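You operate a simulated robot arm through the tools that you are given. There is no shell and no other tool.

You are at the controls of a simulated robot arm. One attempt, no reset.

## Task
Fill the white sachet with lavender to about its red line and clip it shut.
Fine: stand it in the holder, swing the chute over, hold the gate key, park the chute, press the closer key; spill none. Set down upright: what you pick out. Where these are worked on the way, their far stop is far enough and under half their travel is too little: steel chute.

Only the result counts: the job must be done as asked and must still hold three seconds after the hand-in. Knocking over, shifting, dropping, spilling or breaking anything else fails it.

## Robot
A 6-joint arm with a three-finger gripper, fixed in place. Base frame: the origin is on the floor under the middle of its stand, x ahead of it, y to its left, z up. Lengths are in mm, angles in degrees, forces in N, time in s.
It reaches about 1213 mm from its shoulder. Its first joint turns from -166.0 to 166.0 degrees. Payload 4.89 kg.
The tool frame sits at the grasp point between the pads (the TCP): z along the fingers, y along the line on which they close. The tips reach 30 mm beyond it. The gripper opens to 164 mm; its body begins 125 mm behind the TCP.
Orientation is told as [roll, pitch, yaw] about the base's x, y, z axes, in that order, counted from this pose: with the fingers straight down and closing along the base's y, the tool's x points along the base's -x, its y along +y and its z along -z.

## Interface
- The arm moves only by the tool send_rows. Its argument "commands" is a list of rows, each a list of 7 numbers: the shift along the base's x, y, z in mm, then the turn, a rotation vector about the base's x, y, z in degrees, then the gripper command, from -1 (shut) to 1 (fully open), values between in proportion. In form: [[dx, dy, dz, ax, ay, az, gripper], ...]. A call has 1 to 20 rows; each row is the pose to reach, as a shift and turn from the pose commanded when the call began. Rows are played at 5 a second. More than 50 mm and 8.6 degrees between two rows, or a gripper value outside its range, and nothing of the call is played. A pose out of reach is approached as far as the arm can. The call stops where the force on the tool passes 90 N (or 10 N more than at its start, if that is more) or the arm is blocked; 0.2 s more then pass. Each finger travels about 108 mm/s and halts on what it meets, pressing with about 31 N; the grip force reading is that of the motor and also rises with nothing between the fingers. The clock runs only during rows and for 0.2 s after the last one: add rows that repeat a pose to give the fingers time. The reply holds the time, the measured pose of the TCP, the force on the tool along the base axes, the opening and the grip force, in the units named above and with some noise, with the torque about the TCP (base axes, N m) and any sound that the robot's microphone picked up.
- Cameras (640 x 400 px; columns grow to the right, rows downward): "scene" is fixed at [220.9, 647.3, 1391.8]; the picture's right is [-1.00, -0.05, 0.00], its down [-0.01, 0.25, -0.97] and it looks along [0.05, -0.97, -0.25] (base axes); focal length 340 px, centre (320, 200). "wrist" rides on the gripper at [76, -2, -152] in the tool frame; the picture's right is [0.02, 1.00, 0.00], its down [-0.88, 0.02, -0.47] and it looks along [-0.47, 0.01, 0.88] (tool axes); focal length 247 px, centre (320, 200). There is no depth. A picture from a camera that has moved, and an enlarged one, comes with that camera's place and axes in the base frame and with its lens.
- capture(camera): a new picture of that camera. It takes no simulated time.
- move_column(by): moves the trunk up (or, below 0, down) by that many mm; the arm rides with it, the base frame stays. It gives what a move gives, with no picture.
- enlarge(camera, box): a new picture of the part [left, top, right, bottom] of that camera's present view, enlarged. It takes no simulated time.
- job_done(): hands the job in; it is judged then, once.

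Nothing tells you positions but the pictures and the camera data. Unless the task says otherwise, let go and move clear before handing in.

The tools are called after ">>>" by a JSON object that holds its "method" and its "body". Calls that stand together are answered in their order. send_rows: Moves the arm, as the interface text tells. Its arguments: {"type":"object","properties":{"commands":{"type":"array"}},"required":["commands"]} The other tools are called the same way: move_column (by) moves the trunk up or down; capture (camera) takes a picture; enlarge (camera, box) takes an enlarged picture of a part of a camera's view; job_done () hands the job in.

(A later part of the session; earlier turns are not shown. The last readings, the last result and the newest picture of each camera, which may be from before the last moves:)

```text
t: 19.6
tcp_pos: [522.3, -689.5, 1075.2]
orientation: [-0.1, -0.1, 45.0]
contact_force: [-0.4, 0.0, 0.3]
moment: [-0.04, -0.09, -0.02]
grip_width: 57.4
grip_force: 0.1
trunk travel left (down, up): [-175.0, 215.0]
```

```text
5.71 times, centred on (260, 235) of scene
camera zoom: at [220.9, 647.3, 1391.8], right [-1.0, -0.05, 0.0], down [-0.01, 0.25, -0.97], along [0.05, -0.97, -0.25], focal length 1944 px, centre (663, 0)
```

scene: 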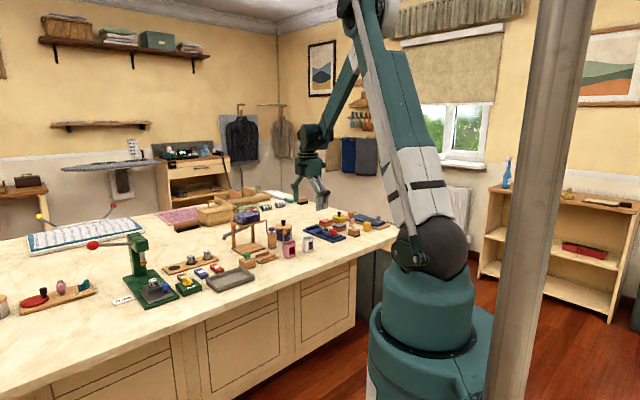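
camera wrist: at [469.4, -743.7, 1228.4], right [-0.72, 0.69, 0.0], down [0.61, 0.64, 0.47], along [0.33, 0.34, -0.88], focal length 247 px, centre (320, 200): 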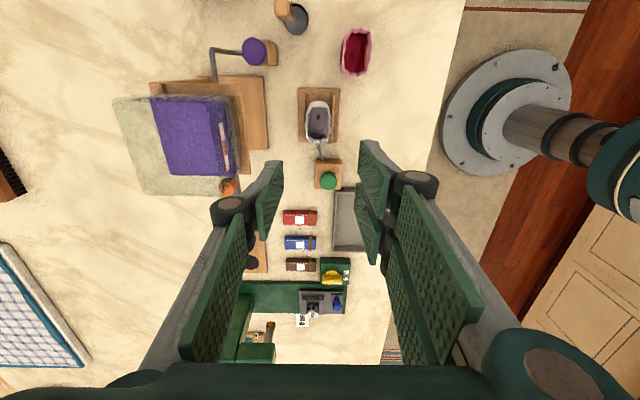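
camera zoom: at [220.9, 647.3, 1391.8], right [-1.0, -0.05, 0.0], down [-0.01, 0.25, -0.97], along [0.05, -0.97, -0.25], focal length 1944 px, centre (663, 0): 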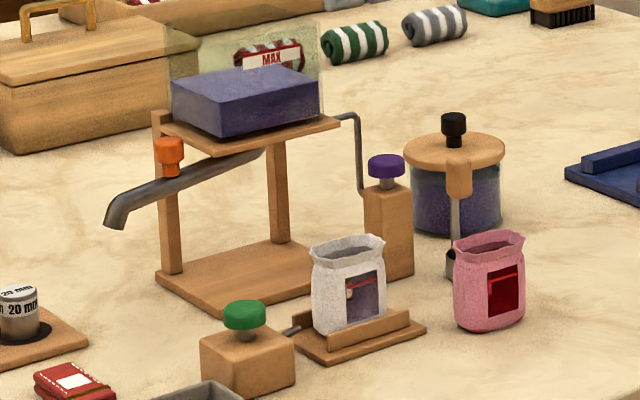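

>>> {"method": "enlarge", "body": {"camera": "wrist", "box": [280, 80, 360, 200]}}

>>> {"method": "enlarge", "body": {"camera": "scene", "box": [255, 238, 285, 264]}}

>>> {"method": "enlarge", "body": {"camera": "wrist", "box": [100, 30, 290, 200]}}

```text
3.33 times, centred on (320, 140) of wrist
camera zoom: at [469.4, -743.7, 1228.4], right [-0.72, 0.69, 0.0], down [0.61, 0.64, 0.47], along [0.33, 0.34, -0.88], focal length 823 px, centre (320, 400)
```

zoom: 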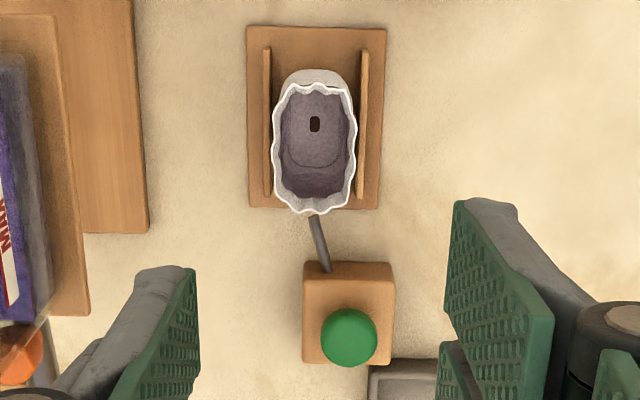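

```text
15.38 times, centred on (270, 251) of scene
camera zoom: at [220.9, 647.3, 1391.8], right [-1.0, -0.05, 0.0], down [-0.01, 0.25, -0.97], along [0.05, -0.97, -0.25], focal length 5234 px, centre (1089, -585)
```

zoom: 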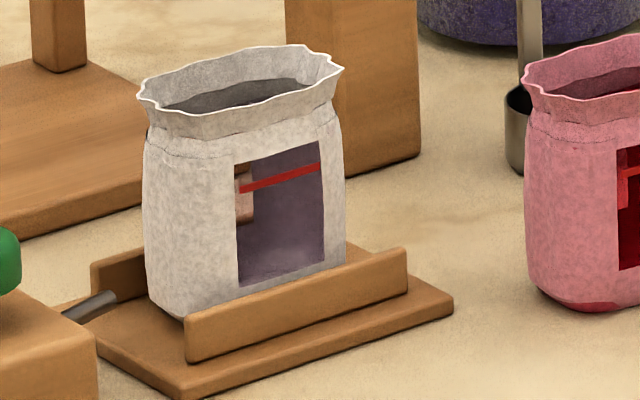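

```text
2.35 times, centred on (195, 115) of wrist
camera zoom: at [469.4, -743.7, 1228.4], right [-0.72, 0.69, 0.0], down [0.61, 0.64, 0.47], along [0.33, 0.34, -0.88], focal length 581 px, centre (614, 400)
```

zoom: 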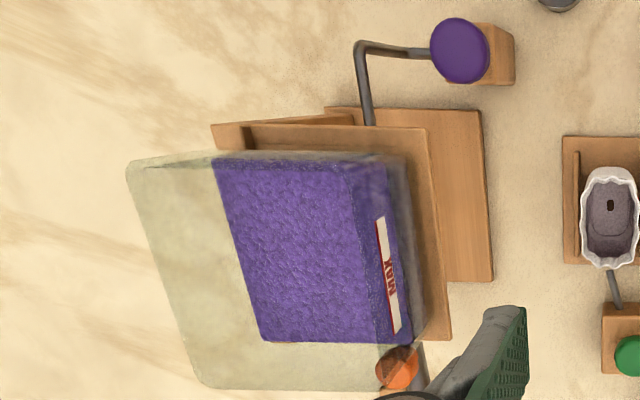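

The sachet stands centred between the rails. Next is the chute: I'll push its bar with the single finger (hand wide open, same yaw) from its far side, swinging it about its pivot at roughly a point under the hopper. First I move above the start position, high.

>>> {"method": "send_rows", "body": {"commands": [[24, 6.5, 0, 0, 0, 0, 0], [48, 13, 0, 0, 0, 0, 0.5], [72, 19.5, 0, 0, 0, 0, 1], [96, 26, 0, 0, 0, 0, 1], [119.6, 32.6, 0, 0, 0, 0, 1], [119.6, 32.6, 0, 0, 0, 0, 1], [119.6, 32.6, 0, 0, 0, 0, 1]]}}

>>> {"method": "capture", "body": {"camera": "wrist"}}

>>> {"method": "enlarge", "body": {"camera": "scene", "box": [205, 150, 305, 260]}}

```text
t: 21.2
tcp_pos: [642.9, -661.3, 1075.4]
orientation: [0.0, 0.0, 45.0]
contact_force: [0.3, -0.5, 0.4]
moment: [-0.04, 0.02, 0.04]
grip_width: 164.1
grip_force: 0.1
trunk travel left (down, up): [-175.0, 215.0]
```

```text
taken
camera wrist: at [590.1, -714.1, 1227.6], right [-0.72, 0.69, 0.0], down [0.61, 0.64, 0.47], along [0.33, 0.34, -0.88], focal length 247 px, centre (320, 200)
```

wrist: 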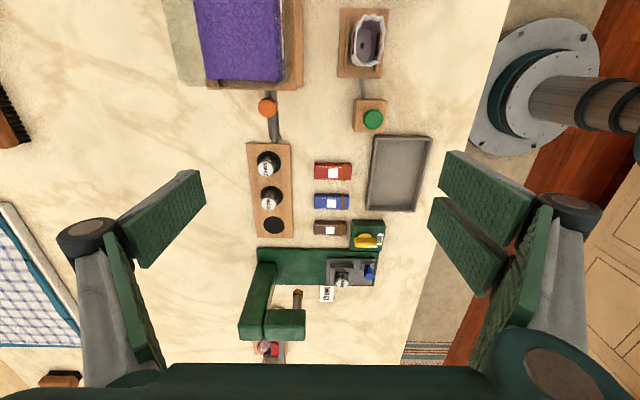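

```text
3.64 times, centred on (255, 205) of scene
camera zoom: at [220.9, 647.3, 1391.8], right [-1.0, -0.05, 0.0], down [-0.01, 0.25, -0.97], along [0.05, -0.97, -0.25], focal length 1237 px, centre (556, 182)
```

zoom: 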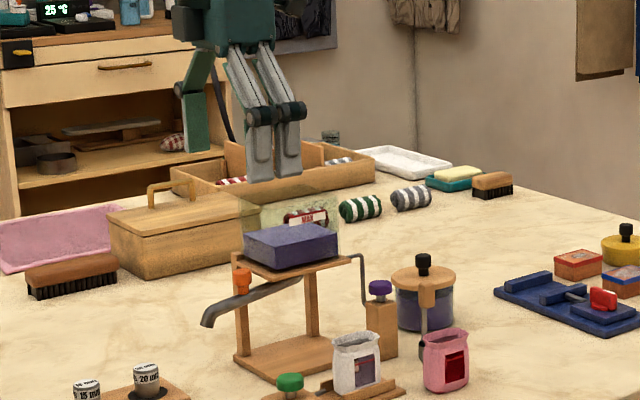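

>>> {"method": "enlarge", "body": {"camera": "wrist", "box": [230, 60, 330, 150]}}

```text
4.44 times, centred on (280, 105) of wrist
camera zoom: at [590.1, -714.1, 1227.6], right [-0.72, 0.69, 0.0], down [0.61, 0.64, 0.47], along [0.33, 0.34, -0.88], focal length 1098 px, centre (498, 622)
```

zoom: 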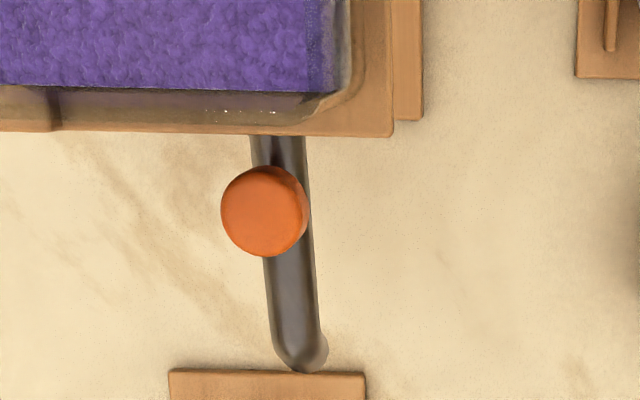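

The chute axis is ~62 mm beyond the TCP, so the single finger will land about 12 mm behind the bar. I descend beside the chute.

>>> {"method": "send_rows", "body": {"commands": [[0, 0, -35, 0, 0, 0, 1], [0, 0, -70, 0, 0, 0, 1], [0, 0, -105, 0, 0, 0, 1], [0, 0, -140, 0, 0, 0, 1], [0, 0, -160, 0, 0, 0, 1], [0, 0, -173.6, 0, 0, 0, 1], [0, 0, -173.6, 0, 0, 0, 1]]}}

>>> {"method": "capture", "body": {"camera": "wrist"}}

>>> {"method": "enlarge", "body": {"camera": "scene", "box": [205, 180, 295, 265]}}

```text
t: 22.8
tcp_pos: [642.8, -660.1, 901.2]
orientation: [0.0, 0.0, 45.0]
contact_force: [0.2, 0.0, 0.6]
moment: [0.01, 0.02, 0.0]
grip_width: 164.2
grip_force: 0.1
trunk travel left (down, up): [-175.0, 215.0]
```

```text
taken
camera wrist: at [590.0, -714.4, 1053.8], right [-0.72, 0.69, 0.0], down [0.61, 0.64, 0.47], along [0.33, 0.34, -0.88], focal length 247 px, centre (320, 200)
```

wrist: 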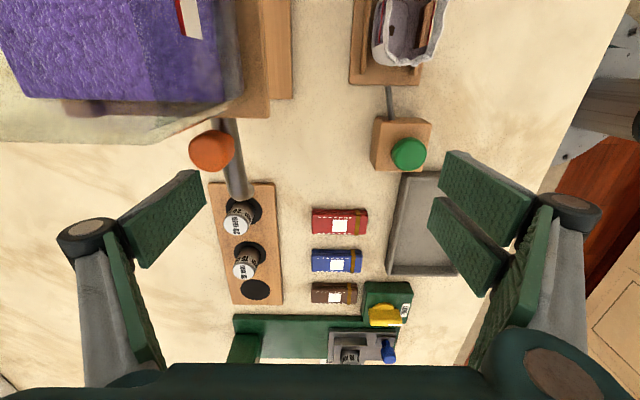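

```text
4.71 times, centred on (250, 222) of scene
camera zoom: at [220.9, 647.3, 1391.8], right [-1.0, -0.05, 0.0], down [-0.01, 0.25, -0.97], along [0.05, -0.97, -0.25], focal length 1601 px, centre (649, 94)
```

zoom: 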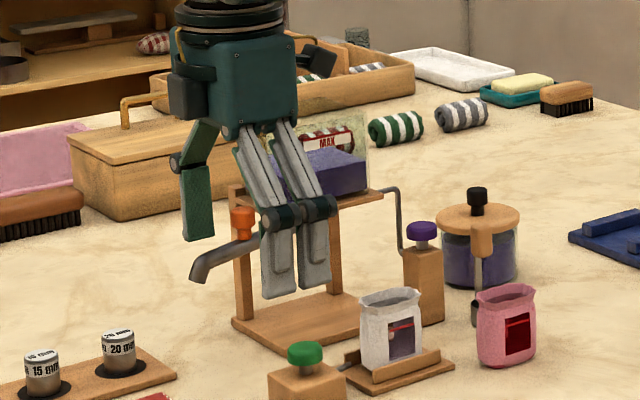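

Fully open, the fingertips sit only ~9 mm past the TCP (tips at z≈892), so I need to go about 20 mm lower to push on the bar's side.

>>> {"method": "send_rows", "body": {"commands": [[0, 0, -7, 0, 0, 0, 1], [0, 0, -14, 0, 0, 0, 1], [0, 0, -20, 0, 0, 0, 1], [0, 0, -20, 0, 0, 0, 1]]}}

>>> {"method": "capture", "body": {"camera": "wrist"}}

>>> {"method": "enlarge", "body": {"camera": "scene", "box": [225, 205, 285, 260]}}

```text
t: 23.8
tcp_pos: [642.4, -660.7, 881.2]
orientation: [0.0, 0.0, 45.0]
contact_force: [-0.6, 0.6, -0.1]
moment: [0.04, 0.01, 0.02]
grip_width: 164.0
grip_force: 0.0
trunk travel left (down, up): [-175.0, 215.0]
```

```text
taken
camera wrist: at [589.9, -714.0, 1034.0], right [-0.72, 0.69, 0.0], down [0.61, 0.64, 0.47], along [0.33, 0.34, -0.88], focal length 247 px, centre (320, 200)
```

wrist: 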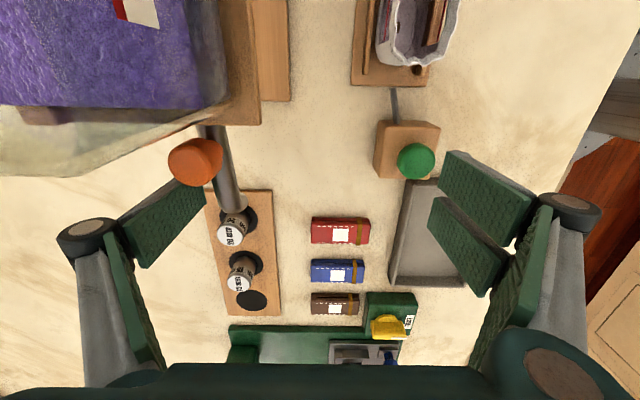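

```text
7.27 times, centred on (255, 232) of scene
camera zoom: at [220.9, 647.3, 1391.8], right [-1.0, -0.05, 0.0], down [-0.01, 0.25, -0.97], along [0.05, -0.97, -0.25], focal length 2474 px, centre (793, -36)
```

zoom: 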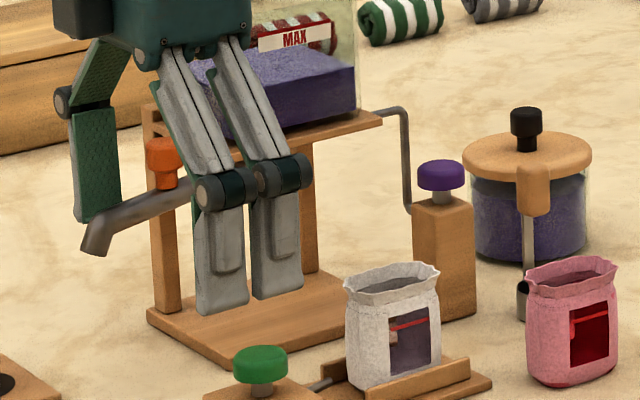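

The single finger is now behind the bar near its outer end. Begin pushing gently to about 15° and check.

>>> {"method": "send_rows", "body": {"commands": [[-4.5, 4.5, 0, 0, 0, 0, 1], [-8.5, 8.5, 0, 0, 0, 0, 1], [-13, 13, 0, 0, 0, 0, 1], [-17.2, 17.4, 0, 0, 0, 0, 1], [-22, 21.3, 0, 0, 0, 0, 1], [-26.7, 25.1, 0, 0, 0, 0, 1]]}}

>>> {"method": "capture", "body": {"camera": "wrist"}}

>>> {"method": "enlarge", "body": {"camera": "scene", "box": [225, 205, 285, 260]}}

```text
t: 25.2
tcp_pos: [616.2, -634.4, 880.3]
orientation: [0.1, 0.0, 44.9]
contact_force: [0.8, 0.6, 0.3]
moment: [0.03, 0.0, 0.01]
grip_width: 164.1
grip_force: 0.0
trunk travel left (down, up): [-175.0, 215.0]
```

```text
taken
camera wrist: at [563.5, -688.4, 1033.6], right [-0.72, 0.69, 0.0], down [0.61, 0.64, 0.47], along [0.33, 0.34, -0.88], focal length 247 px, centre (320, 200)
```

wrist: 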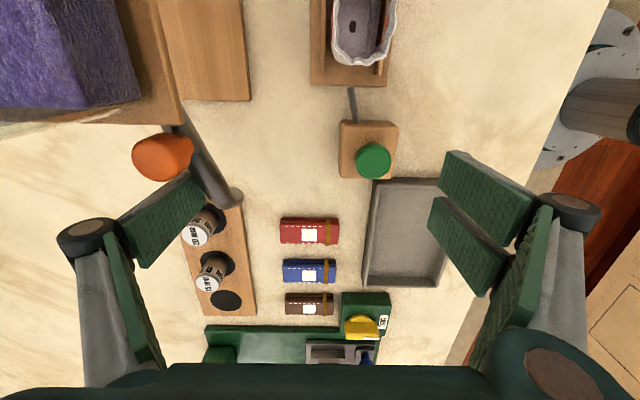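

```text
7.27 times, centred on (255, 232) of scene
camera zoom: at [220.9, 647.3, 1391.8], right [-1.0, -0.05, 0.0], down [-0.01, 0.25, -0.97], along [0.05, -0.97, -0.25], focal length 2474 px, centre (793, -36)
```

zoom: 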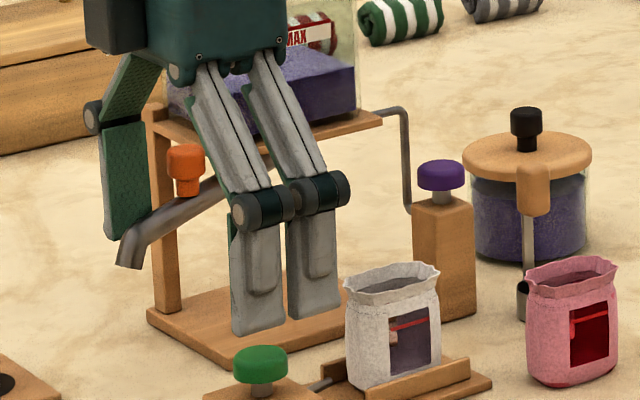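

The chute swings freely with the finger. Continue along the arc to about 60°.

>>> {"method": "send_rows", "body": {"commands": [[-5.3, 3.3, 0, 0, 0, 0, 1], [-10.6, 6.3, 0, 0, 0, 0, 1], [-16.2, 9, 0, 0, 0, 0, 1], [-21.9, 11.3, 0, 0, 0, 0, 1], [-27.8, 13.2, 0, 0, 0, 0, 1], [-33.7, 14.8, 0, 0, 0, 0, 1], [-39.8, 15.9, 0, 0, 0, 0, 1], [-45.9, 16.6, 0, 0, 0, 0, 1], [-52.1, 16.8, 0, 0, 0, 0, 1], [-58.3, 16.7, 0, 0, 0, 0, 1], [-64.5, 16.2, 0, 0, 0, 0, 1], [-70.6, 15.4, 0, 0, 0, 0, 1]]}}

>>> {"method": "capture", "body": {"camera": "wrist"}}

>>> {"method": "enlarge", "body": {"camera": "scene", "box": [225, 205, 285, 260]}}

```text
t: 27.8
tcp_pos: [544.8, -620.0, 880.0]
orientation: [0.0, 0.0, 45.0]
contact_force: [-0.9, -0.1, -0.5]
moment: [0.01, 0.01, 0.0]
grip_width: 164.1
grip_force: 0.0
trunk travel left (down, up): [-175.0, 215.0]
```

```text
taken
camera wrist: at [492.1, -673.3, 1033.5], right [-0.72, 0.69, 0.0], down [0.61, 0.64, 0.47], along [0.33, 0.34, -0.88], focal length 247 px, centre (320, 200)
```

wrist: 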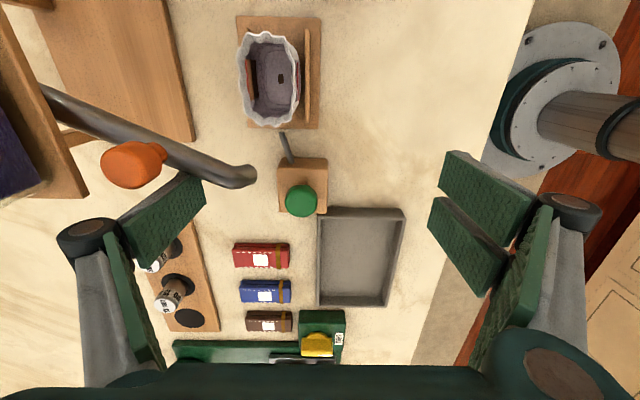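

```text
7.27 times, centred on (255, 232) of scene
camera zoom: at [220.9, 647.3, 1391.8], right [-1.0, -0.05, 0.0], down [-0.01, 0.25, -0.97], along [0.05, -0.97, -0.25], focal length 2474 px, centre (793, -36)
```

zoom: 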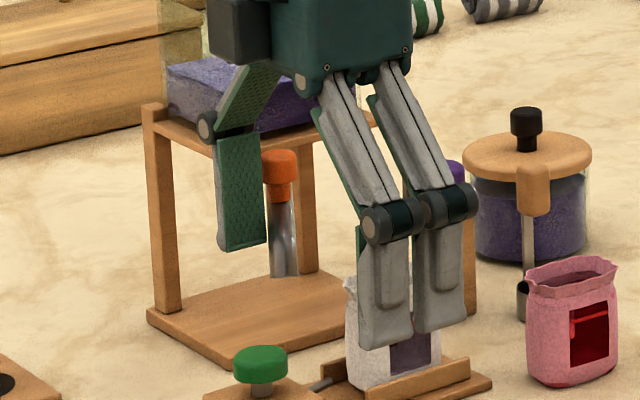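

>>> {"method": "send_rows", "body": {"commands": [[-6, -1.3, 0, 0, 0, 0, 1], [-11.9, -3, 0, 0, 0, 0, 1], [-17.7, -5.1, 0, 0, 0, 0, 1], [-23.4, -7.5, 0, 0, 0, 0, 1], [-29, -10.3, 0, 0, 0, 0, 1], [-34.3, -13.4, 0, 0, 0, 0, 1]]}}

>>> {"method": "capture", "body": {"camera": "wrist"}}

>>> {"method": "enlarge", "body": {"camera": "scene", "box": [225, 205, 285, 260]}}

```text
t: 29.2
tcp_pos: [511.6, -632.4, 881.0]
orientation: [0.0, 0.1, 44.9]
contact_force: [0.4, 0.2, 0.1]
moment: [-0.01, 0.03, 0.02]
grip_width: 164.1
grip_force: 0.1
trunk travel left (down, up): [-175.0, 215.0]
```

```text
taken
camera wrist: at [458.5, -686.7, 1034.0], right [-0.72, 0.69, 0.0], down [0.61, 0.64, 0.47], along [0.33, 0.34, -0.88], focal length 247 px, centre (320, 200)
```

wrist: 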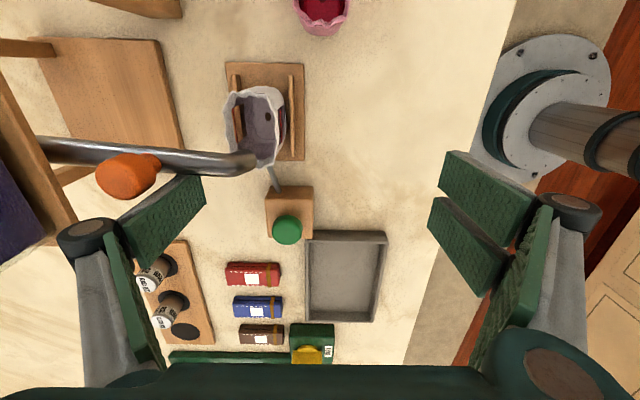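

```text
7.27 times, centred on (255, 232) of scene
camera zoom: at [220.9, 647.3, 1391.8], right [-1.0, -0.05, 0.0], down [-0.01, 0.25, -0.97], along [0.05, -0.97, -0.25], focal length 2474 px, centre (793, -36)
```

zoom: 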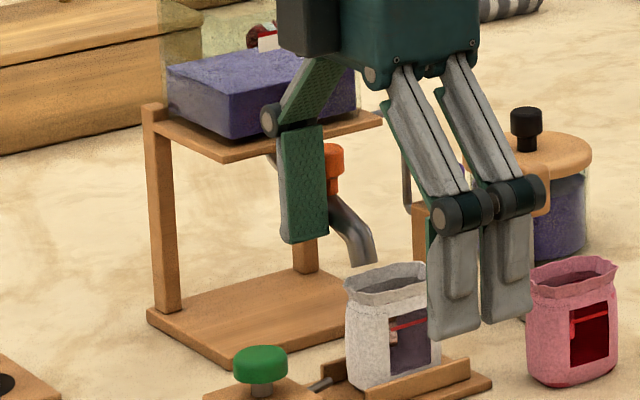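

>>> {"method": "send_rows", "body": {"commands": [[-3.4, -2.3, 0, 0, 0, 0, 1], [-6.7, -4.8, 0, 0, 0, 0, 1], [-9.9, -7.3, 0, 0, 0, 0, 1], [-9.9, -7.3, 0, 0, 0, 0, 1]]}}

>>> {"method": "capture", "body": {"camera": "wrist"}}

>>> {"method": "enlarge", "body": {"camera": "scene", "box": [225, 205, 285, 260]}}

```text
t: 30.2
tcp_pos: [501.1, -639.8, 880.8]
orientation: [0.1, -0.1, 45.0]
contact_force: [-0.1, -0.4, 0.3]
moment: [0.01, 0.0, 0.04]
grip_width: 164.1
grip_force: 0.0
trunk travel left (down, up): [-175.0, 215.0]
```

```text
taken
camera wrist: at [448.0, -693.4, 1033.4], right [-0.72, 0.69, 0.0], down [0.61, 0.64, 0.47], along [0.33, 0.34, -0.88], focal length 247 px, centre (320, 200)
```

wrist: 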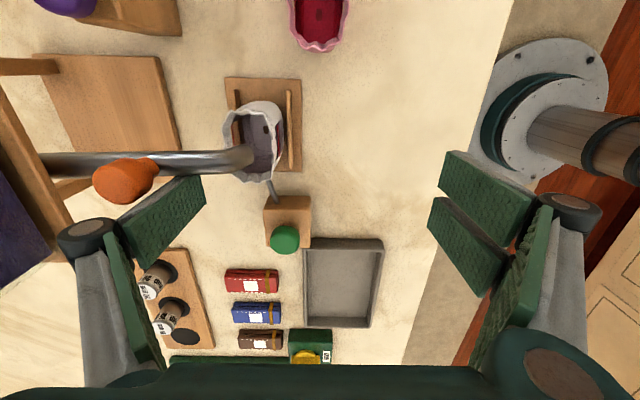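

```text
7.27 times, centred on (255, 232) of scene
camera zoom: at [220.9, 647.3, 1391.8], right [-1.0, -0.05, 0.0], down [-0.01, 0.25, -0.97], along [0.05, -0.97, -0.25], focal length 2474 px, centre (793, -36)
```

zoom: 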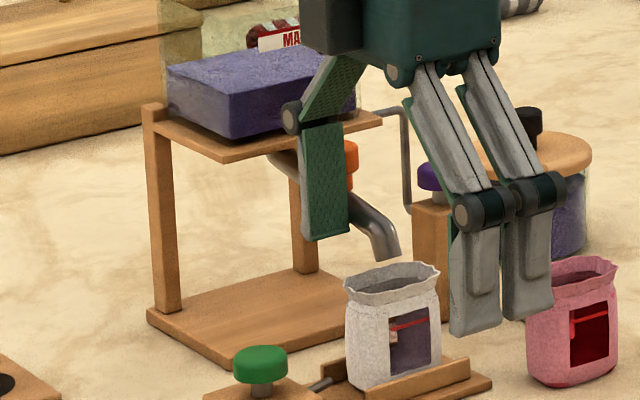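

>>> {"method": "send_rows", "body": {"commands": [[-1.5, -1.3, 0, 0, 0, 0, 1], [-3, -2.7, 0, 0, 0, 0, 1], [-3, -2.7, 0, 0, 0, 0, 1]]}}

>>> {"method": "enlarge", "body": {"camera": "wrist", "box": [20, 60, 320, 240]}}

>>> {"method": "enlarge", "body": {"camera": "scene", "box": [245, 220, 285, 260]}}

```text
t: 31.0
tcp_pos: [499.8, -641.8, 880.9]
orientation: [0.0, 0.0, 45.1]
contact_force: [17.1, 15.3, -2.1]
moment: [0.16, 0.2, 2.08]
grip_width: 163.3
grip_force: 0.1
trunk travel left (down, up): [-175.0, 215.0]
```

```text
2.13 times, centred on (170, 150) of wrist
camera zoom: at [446.5, -695.3, 1033.8], right [-0.72, 0.69, 0.0], down [0.61, 0.64, 0.47], along [0.33, 0.34, -0.88], focal length 527 px, centre (640, 307)
```

zoom: 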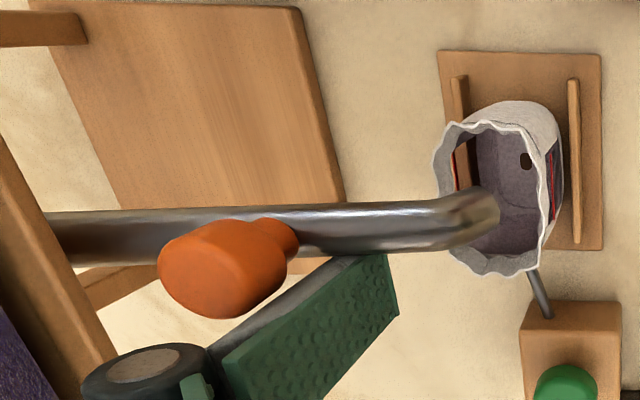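

```text
10.00 times, centred on (265, 240) of scene
camera zoom: at [220.9, 647.3, 1391.8], right [-1.0, -0.05, 0.0], down [-0.01, 0.25, -0.97], along [0.05, -0.97, -0.25], focal length 3402 px, centre (870, -200)
```

zoom: 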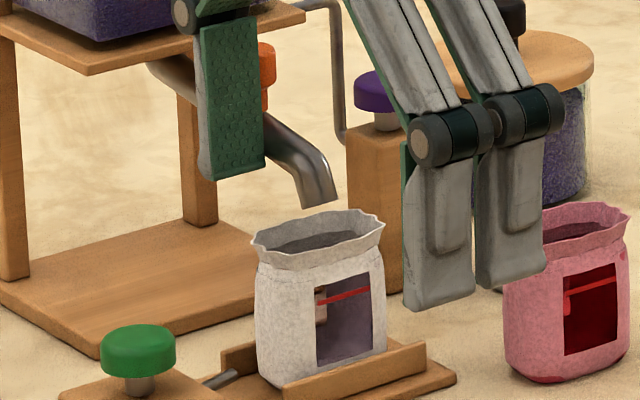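

The chute has reached its far stop (23 N) and the spout is over the sachet mouth. Back the finger off and check that the chute stays.

>>> {"method": "send_rows", "body": {"commands": [[3, 3, 0, 0, 0, 0, 1], [8, 8, 0, 0, 0, 0, 1], [13, 13, 0, 0, 0, 0, 1], [18, 18, 0, 0, 0, 0, 1], [18, 18, 0, 0, 0, 0, 1]]}}

>>> {"method": "capture", "body": {"camera": "wrist"}}

>>> {"method": "enlarge", "body": {"camera": "scene", "box": [245, 220, 285, 260]}}

```text
t: 32.2
tcp_pos: [514.9, -624.8, 880.8]
orientation: [0.1, 0.0, 45.0]
contact_force: [0.2, -1.1, 0.1]
moment: [-0.02, 0.0, -0.01]
grip_width: 163.9
grip_force: 0.1
trunk travel left (down, up): [-175.0, 215.0]
```

```text
taken
camera wrist: at [462.7, -678.9, 1034.2], right [-0.72, 0.69, 0.0], down [0.61, 0.64, 0.47], along [0.33, 0.34, -0.88], focal length 247 px, centre (320, 200)
```

wrist: 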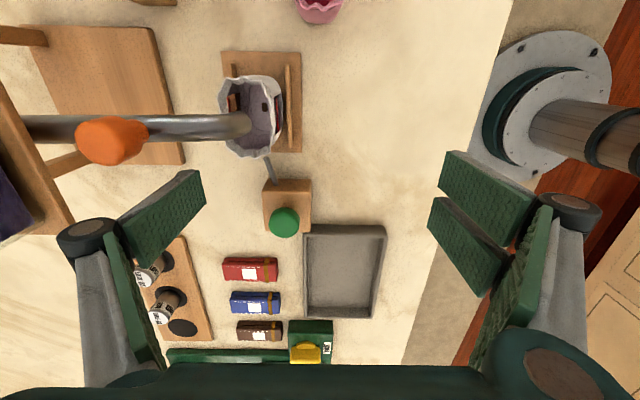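

```text
10.00 times, centred on (265, 240) of scene
camera zoom: at [220.9, 647.3, 1391.8], right [-1.0, -0.05, 0.0], down [-0.01, 0.25, -0.97], along [0.05, -0.97, -0.25], focal length 3402 px, centre (870, -200)
```

zoom: 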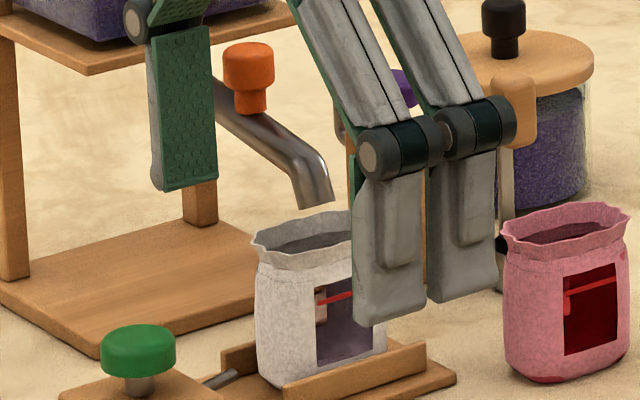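

The chute stays put. Raise the hand and move over toward the purple gate key.

>>> {"method": "send_rows", "body": {"commands": [[0, 0, 40, 0, 0, 0, 1], [0, 0, 80, 0, 0, 0, 1], [0, 0, 120, 0, 0, 0, 1], [0, 0, 160, 0, 0, 0, 1], [0, 0, 190, 0, 0, 0, 1], [-15, -31, 190, 0, 0, 0, 1], [-31, -63, 190, 0, 0, 0, 1], [-47, -95, 190, 0, 0, 0, 1], [-62.3, -126.4, 190, 0, 0, 0, 1], [-62.3, -126.4, 190, 0, 0, 0, 1]]}}

>>> {"method": "capture", "body": {"camera": "wrist"}}

>>> {"method": "enlarge", "body": {"camera": "scene", "box": [230, 200, 300, 260]}}

```text
t: 34.4
tcp_pos: [452.5, -752.4, 1070.2]
orientation: [0.0, 0.0, 45.1]
contact_force: [-0.4, 0.1, -0.4]
moment: [0.05, -0.03, 0.0]
grip_width: 164.0
grip_force: 0.1
trunk travel left (down, up): [-175.0, 215.0]
```

```text
taken
camera wrist: at [399.0, -805.6, 1222.5], right [-0.72, 0.69, 0.0], down [0.61, 0.64, 0.47], along [0.33, 0.34, -0.88], focal length 247 px, centre (320, 200)
```

wrist: 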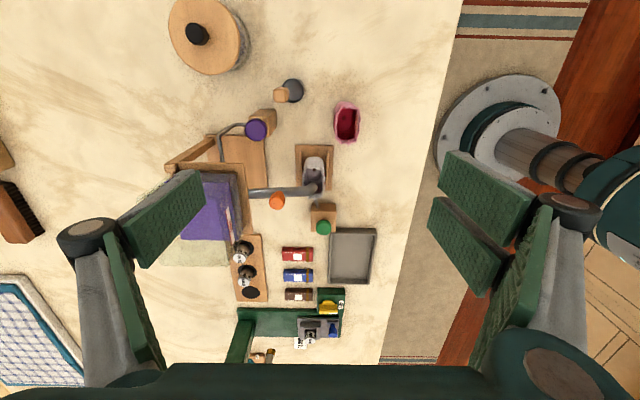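

```text
6.67 times, centred on (265, 230) of scene
camera zoom: at [220.9, 647.3, 1391.8], right [-1.0, -0.05, 0.0], down [-0.01, 0.25, -0.97], along [0.05, -0.97, -0.25], focal length 2268 px, centre (687, 0)
```

zoom: 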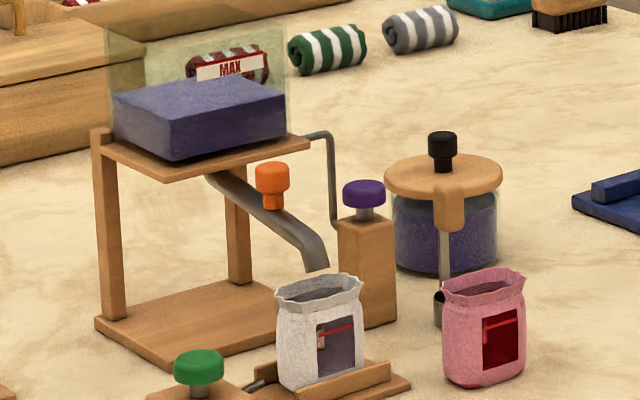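

>>> {"method": "enlarge", "body": {"camera": "wrist", "box": [200, 70, 320, 170]}}

>>> {"method": "enlarge", "body": {"camera": "wrist", "box": [240, 130, 360, 240]}}

>>> {"method": "enlarge", "body": {"camera": "scene", "box": [255, 215, 290, 245]}}

```text
4.00 times, centred on (260, 120) of wrist
camera zoom: at [399.0, -805.6, 1222.5], right [-0.72, 0.69, 0.0], down [0.61, 0.64, 0.47], along [0.33, 0.34, -0.88], focal length 988 px, centre (560, 520)
```

zoom: 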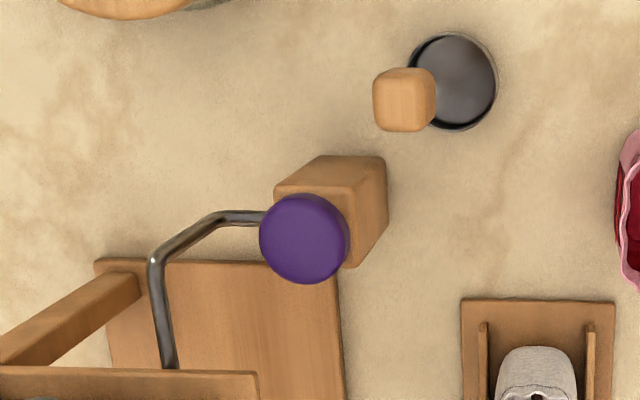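

```text
3.64 times, centred on (300, 185) of wrist
camera zoom: at [399.0, -805.6, 1222.5], right [-0.72, 0.69, 0.0], down [0.61, 0.64, 0.47], along [0.33, 0.34, -0.88], focal length 898 px, centre (393, 254)
```

zoom: 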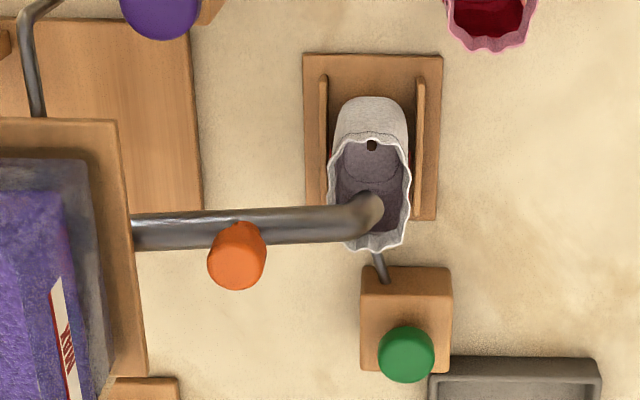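

```text
13.33 times, centred on (272, 230) of scene
camera zoom: at [220.9, 647.3, 1391.8], right [-1.0, -0.05, 0.0], down [-0.01, 0.25, -0.97], along [0.05, -0.97, -0.25], focal length 4536 px, centre (953, -200)
```

zoom: 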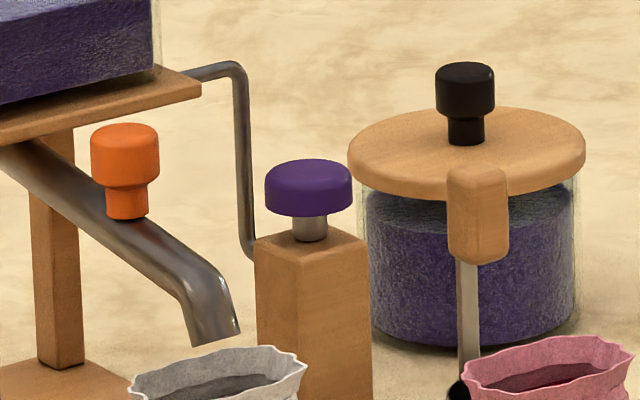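

The purple key cap is ~28 mm wide, centred near a point whose top is z≈873. I'll align the single fingertip over it, keeping clear of the rod behind it, and descend to just above.

>>> {"method": "send_rows", "body": {"commands": [[-3.2, 4.6, 0, 0, 0, 0, 1], [-3.2, 4.6, -35, 0, 0, 0, 1], [-3.2, 4.6, -70, 0, 0, 0, 1], [-3.2, 4.6, -105, 0, 0, 0, 1], [-3.2, 4.6, -140, 0, 0, 0, 1], [-3.2, 4.6, -165, 0, 0, 0, 1], [-3.2, 4.6, -165, 0, 0, 0, 1]]}}

>>> {"method": "capture", "body": {"camera": "wrist"}}

>>> {"method": "enlarge", "body": {"camera": "scene", "box": [245, 200, 305, 250]}}

```text
t: 36.0
tcp_pos: [450.3, -747.0, 906.0]
orientation: [0.0, 0.0, 45.1]
contact_force: [-0.4, -0.9, -0.6]
moment: [0.04, 0.0, 0.0]
grip_width: 163.9
grip_force: 0.1
trunk travel left (down, up): [-175.0, 215.0]
```

```text
taken
camera wrist: at [397.5, -801.1, 1058.9], right [-0.72, 0.69, 0.0], down [0.61, 0.64, 0.47], along [0.33, 0.34, -0.88], focal length 247 px, centre (320, 200)
```

wrist: 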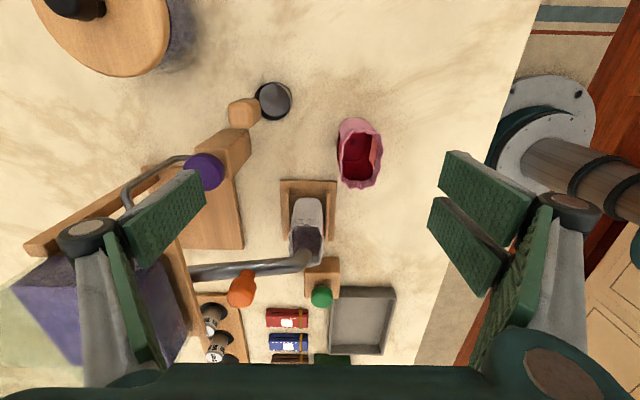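

```text
8.00 times, centred on (275, 225) of scene
camera zoom: at [220.9, 647.3, 1391.8], right [-1.0, -0.05, 0.0], down [-0.01, 0.25, -0.97], along [0.05, -0.97, -0.25], focal length 2722 px, centre (680, 0)
```

zoom: 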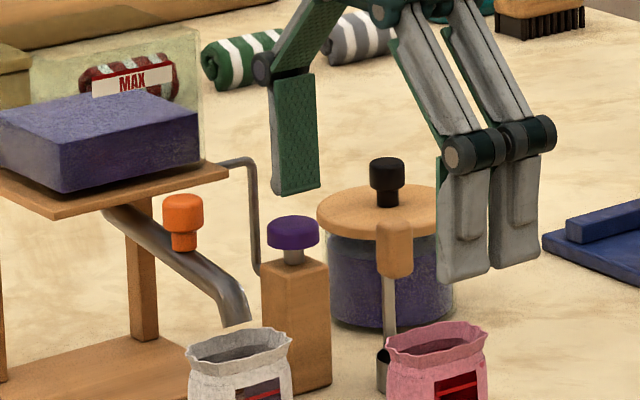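

Fingertip is right above the key. Descend carefully and watch the force.

>>> {"method": "send_rows", "body": {"commands": [[0, 0, -6, 0, 0, 0, 1], [0, 0, -12, 0, 0, 0, 1], [0, 0, -16, 0, 0, 0, 1]]}}

>>> {"method": "enlarge", "body": {"camera": "scene", "box": [255, 215, 295, 255]}}

```text
t: 36.8
tcp_pos: [450.3, -746.8, 889.9]
orientation: [-0.1, 0.0, 45.0]
contact_force: [0.2, 1.0, -0.3]
moment: [0.0, -0.02, 0.03]
grip_width: 164.0
grip_force: 0.0
trunk travel left (down, up): [-175.0, 215.0]
```

```text
10.00 times, centred on (275, 235) of scene
camera zoom: at [220.9, 647.3, 1391.8], right [-1.0, -0.05, 0.0], down [-0.01, 0.25, -0.97], along [0.05, -0.97, -0.25], focal length 3402 px, centre (770, -150)
```

zoom: 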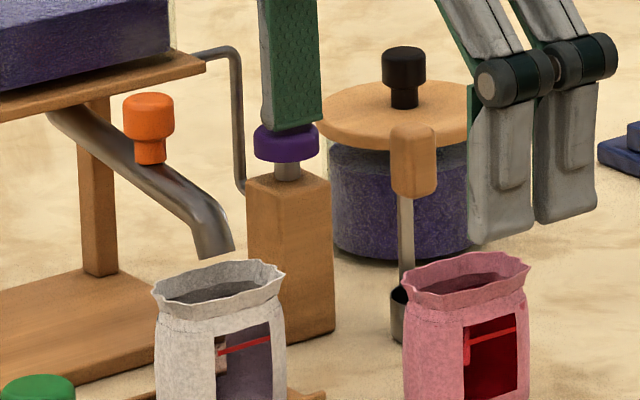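

>>> {"method": "send_rows", "body": {"commands": [[0, 0, -2, 0, 0, 0, 1], [0, 0, -4, 0, 0, 0, 1]]}}

>>> {"method": "enlarge", "body": {"camera": "scene", "box": [255, 225, 295, 260]}}

```text
t: 37.4
tcp_pos: [450.8, -746.2, 886.2]
orientation: [0.0, 0.0, 45.0]
contact_force: [0.5, -0.8, 0.9]
moment: [-0.09, -0.01, -0.02]
grip_width: 163.9
grip_force: 0.0
trunk travel left (down, up): [-175.0, 215.0]
```

```text
11.43 times, centred on (275, 242) of scene
camera zoom: at [220.9, 647.3, 1391.8], right [-1.0, -0.05, 0.0], down [-0.01, 0.25, -0.97], along [0.05, -0.97, -0.25], focal length 3888 px, centre (834, -286)
```

zoom: 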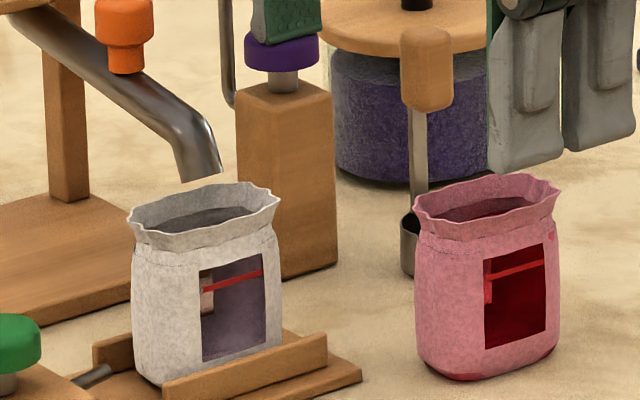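

>>> {"method": "send_rows", "body": {"commands": [[0, 0, -2, 0, 0, 0, 1]]}}

>>> {"method": "enlarge", "body": {"camera": "scene", "box": [255, 225, 295, 260]}}

```text
t: 37.8
tcp_pos: [450.7, -748.3, 883.9]
orientation: [0.0, 0.0, 45.1]
contact_force: [-0.1, 0.0, 1.2]
moment: [-0.06, -0.08, -0.04]
grip_width: 164.0
grip_force: 0.1
trunk travel left (down, up): [-175.0, 215.0]
```

```text
11.43 times, centred on (275, 242) of scene
camera zoom: at [220.9, 647.3, 1391.8], right [-1.0, -0.05, 0.0], down [-0.01, 0.25, -0.97], along [0.05, -0.97, -0.25], focal length 3888 px, centre (834, -286)
```

zoom: 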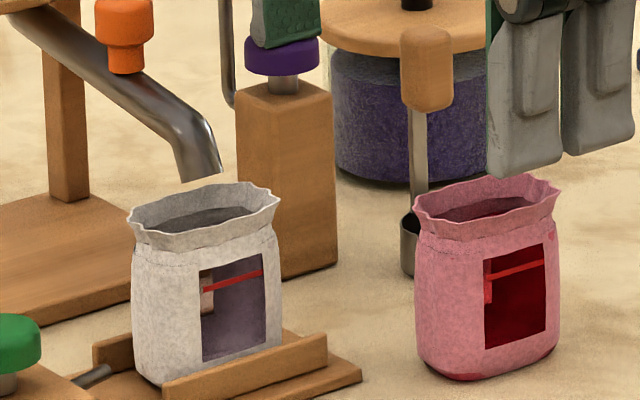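

>>> {"method": "send_rows", "body": {"commands": [[0, 0, -1.5, 0, 0, 0, 1]]}}

>>> {"method": "enlarge", "body": {"camera": "scene", "box": [255, 225, 295, 260]}}

```text
t: 38.2
tcp_pos: [451.0, -747.3, 882.8]
orientation: [0.1, -0.1, 45.0]
contact_force: [-0.5, 1.1, 1.3]
moment: [-0.11, -0.11, 0.06]
grip_width: 164.0
grip_force: 0.1
trunk travel left (down, up): [-175.0, 215.0]
```

```text
11.43 times, centred on (275, 242) of scene
camera zoom: at [220.9, 647.3, 1391.8], right [-1.0, -0.05, 0.0], down [-0.01, 0.25, -0.97], along [0.05, -0.97, -0.25], focal length 3888 px, centre (834, -286)
```

zoom: 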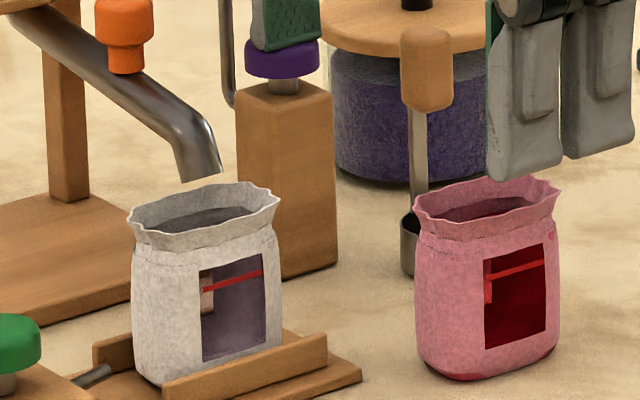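

>>> {"method": "send_rows", "body": {"commands": [[0, 0, -1.5, 0, 0, 0, 1]]}}

>>> {"method": "enlarge", "body": {"camera": "scene", "box": [255, 225, 295, 260]}}

```text
t: 38.6
tcp_pos: [451.1, -746.0, 882.4]
orientation: [0.0, 0.0, 45.0]
contact_force: [0.4, -0.4, 3.0]
moment: [-0.17, -0.19, 0.02]
grip_width: 163.9
grip_force: 0.0
trunk travel left (down, up): [-175.0, 215.0]
```

```text
11.43 times, centred on (275, 242) of scene
camera zoom: at [220.9, 647.3, 1391.8], right [-1.0, -0.05, 0.0], down [-0.01, 0.25, -0.97], along [0.05, -0.97, -0.25], focal length 3888 px, centre (834, -286)
```

zoom: 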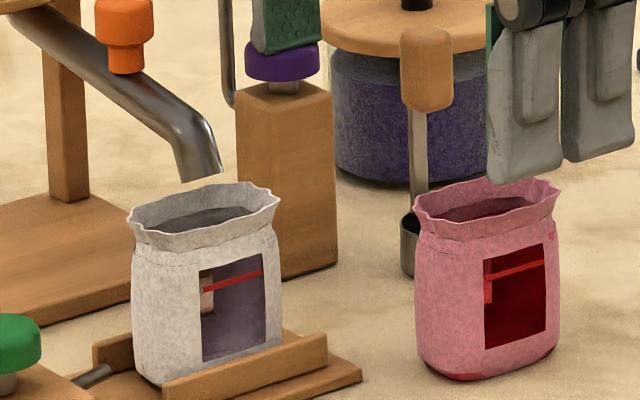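

>>> {"method": "send_rows", "body": {"commands": [[0, 0, -2, 0, 0, 0, 1]]}}

>>> {"method": "enlarge", "body": {"camera": "scene", "box": [255, 225, 295, 260]}}

```text
t: 39.0
tcp_pos: [452.0, -746.0, 880.0]
orientation: [0.0, 0.0, 45.1]
contact_force: [-1.1, -0.7, 4.8]
moment: [-0.23, -0.18, -0.14]
grip_width: 164.0
grip_force: 0.1
trunk travel left (down, up): [-175.0, 215.0]
heard: click
```

```text
11.43 times, centred on (275, 242) of scene
camera zoom: at [220.9, 647.3, 1391.8], right [-1.0, -0.05, 0.0], down [-0.01, 0.25, -0.97], along [0.05, -0.97, -0.25], focal length 3888 px, centre (834, -286)
```

zoom: 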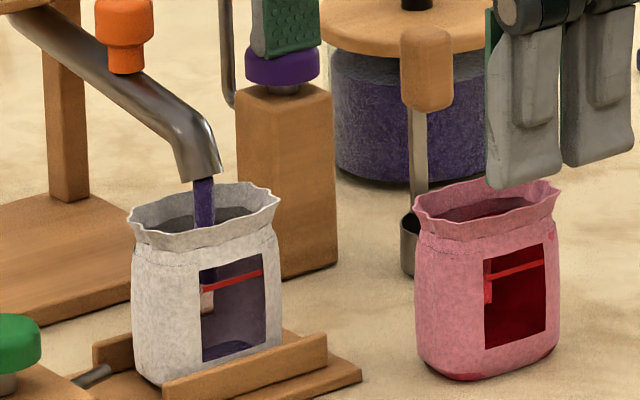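

A click, and lavender is pouring into the sachet. Hold the key and watch the level in short steps.

>>> {"method": "send_rows", "body": {"commands": [[0, 0, -0.5, 0, 0, 0, 1]]}}

>>> {"method": "enlarge", "body": {"camera": "scene", "box": [255, 225, 295, 260]}}

```text
t: 39.4
tcp_pos: [451.8, -746.1, 879.1]
orientation: [0.0, 0.0, 45.0]
contact_force: [0.1, 1.2, 3.9]
moment: [-0.22, -0.21, 0.02]
grip_width: 163.9
grip_force: 0.0
trunk travel left (down, up): [-175.0, 215.0]
```

```text
11.43 times, centred on (275, 242) of scene
camera zoom: at [220.9, 647.3, 1391.8], right [-1.0, -0.05, 0.0], down [-0.01, 0.25, -0.97], along [0.05, -0.97, -0.25], focal length 3888 px, centre (834, -286)
```

zoom: 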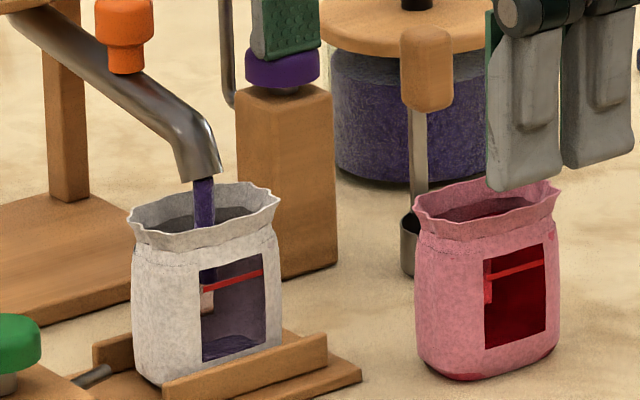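

>>> {"method": "send_rows", "body": {"commands": [[0, 0, 0, 0, 0, 0, 1], [0, 0, 0, 0, 0, 0, 1]]}}

>>> {"method": "enlarge", "body": {"camera": "scene", "box": [260, 238, 284, 259]}}

```text
t: 40.0
tcp_pos: [450.9, -745.8, 879.1]
orientation: [0.0, 0.0, 45.0]
contact_force: [0.0, 1.1, 3.3]
moment: [-0.21, -0.27, 0.08]
grip_width: 163.7
grip_force: 0.1
trunk travel left (down, up): [-175.0, 215.0]
```

```text
16.00 times, centred on (272, 248) of scene
camera zoom: at [220.9, 647.3, 1391.8], right [-1.0, -0.05, 0.0], down [-0.01, 0.25, -0.97], along [0.05, -0.97, -0.25], focal length 5444 px, centre (1088, -576)
```

zoom: 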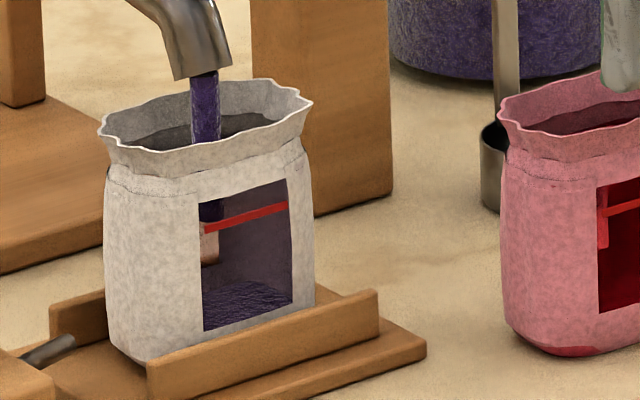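

>>> {"method": "send_rows", "body": {"commands": [[0, 0, 0, 0, 0, 0, 1], [0, 0, 0, 0, 0, 0, 1], [0, 0, 0, 0, 0, 0, 1]]}}

>>> {"method": "enlarge", "body": {"camera": "scene", "box": [262, 239, 280, 255]}}

>>> {"method": "capture", "body": {"camera": "wrist"}}

```text
t: 40.8
tcp_pos: [450.8, -746.7, 879.4]
orientation: [0.0, 0.0, 45.1]
contact_force: [-0.4, 0.4, 4.2]
moment: [-0.21, -0.22, 0.02]
grip_width: 164.1
grip_force: 0.0
trunk travel left (down, up): [-175.0, 215.0]
```

```text
16.00 times, centred on (271, 247) of scene
camera zoom: at [220.9, 647.3, 1391.8], right [-1.0, -0.05, 0.0], down [-0.01, 0.25, -0.97], along [0.05, -0.97, -0.25], focal length 5444 px, centre (1104, -552)
```

zoom: 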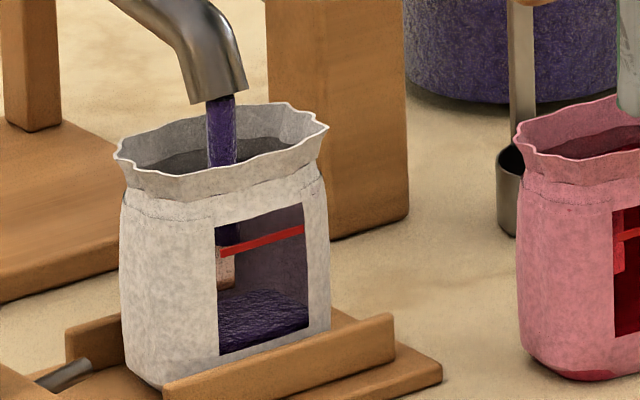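

```text
taken
camera wrist: at [397.9, -800.4, 1031.9], right [-0.72, 0.69, 0.0], down [0.61, 0.64, 0.47], along [0.33, 0.34, -0.88], focal length 247 px, centre (320, 200)
```

wrist: 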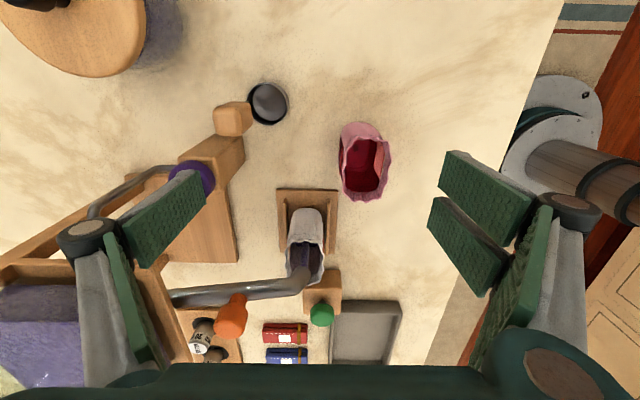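

>>> {"method": "enlarge", "body": {"camera": "scene", "box": [267, 244, 273, 250]}}

>>> {"method": "enlarge", "body": {"camera": "wrist", "box": [270, 190, 350, 300]}}

```text
16.00 times, centred on (270, 247) of scene
camera zoom: at [220.9, 647.3, 1391.8], right [-1.0, -0.05, 0.0], down [-0.01, 0.25, -0.97], along [0.05, -0.97, -0.25], focal length 5444 px, centre (1120, -552)
```

zoom: 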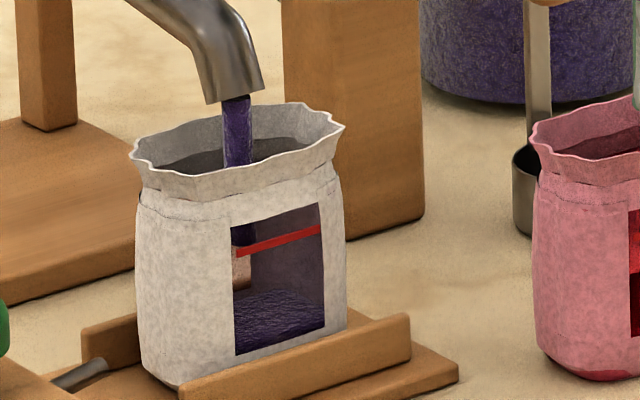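

```text
3.64 times, centred on (310, 245) of wrist
camera zoom: at [397.9, -800.4, 1031.9], right [-0.72, 0.69, 0.0], down [0.61, 0.64, 0.47], along [0.33, 0.34, -0.88], focal length 898 px, centre (356, 36)
```

zoom: 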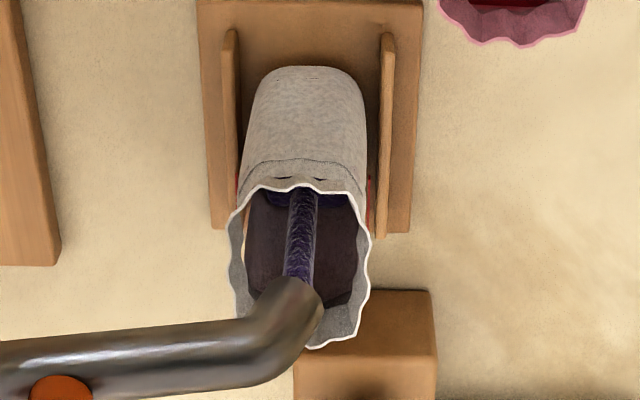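

>>> {"method": "send_rows", "body": {"commands": [[0, 0, 0, 0, 0, 0, 1], [0, 0, 0, 0, 0, 0, 1], [0, 0, 0, 0, 0, 0, 1], [0, 0, 0, 0, 0, 0, 1], [0, 0, 0, 0, 0, 0, 1]]}}

>>> {"method": "enlarge", "body": {"camera": "scene", "box": [267, 244, 273, 250]}}

>>> {"method": "enlarge", "body": {"camera": "wrist", "box": [270, 190, 350, 300]}}

```text
t: 42.0
tcp_pos: [450.6, -747.1, 880.0]
orientation: [0.0, 0.0, 44.9]
contact_force: [0.3, 0.2, 4.4]
moment: [-0.24, -0.25, -0.01]
grip_width: 164.1
grip_force: 0.1
trunk travel left (down, up): [-175.0, 215.0]
```

```text
16.00 times, centred on (270, 247) of scene
camera zoom: at [220.9, 647.3, 1391.8], right [-1.0, -0.05, 0.0], down [-0.01, 0.25, -0.97], along [0.05, -0.97, -0.25], focal length 5444 px, centre (1120, -552)
```

zoom: 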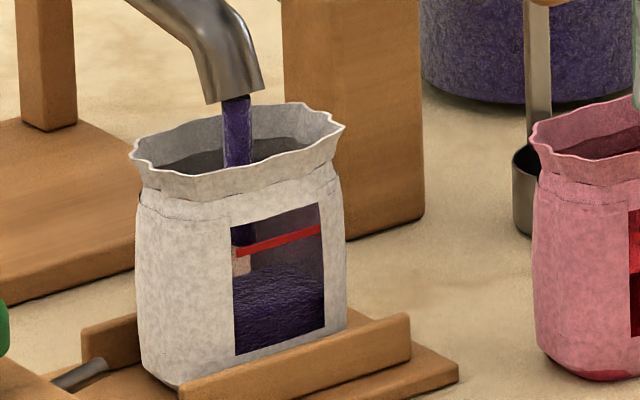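

```text
3.64 times, centred on (310, 245) of wrist
camera zoom: at [398.0, -800.4, 1031.9], right [-0.72, 0.69, 0.0], down [0.61, 0.64, 0.47], along [0.33, 0.34, -0.88], focal length 898 px, centre (356, 36)
```

zoom: 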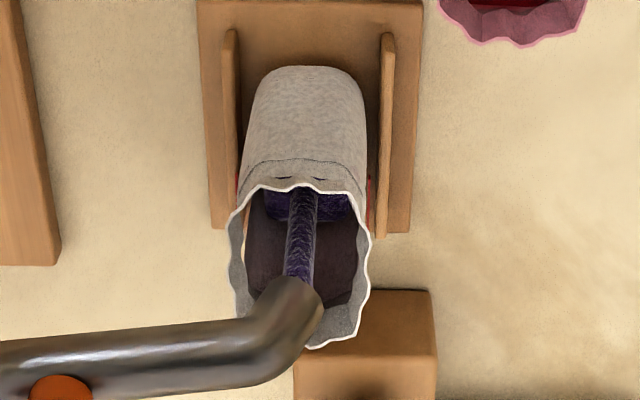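

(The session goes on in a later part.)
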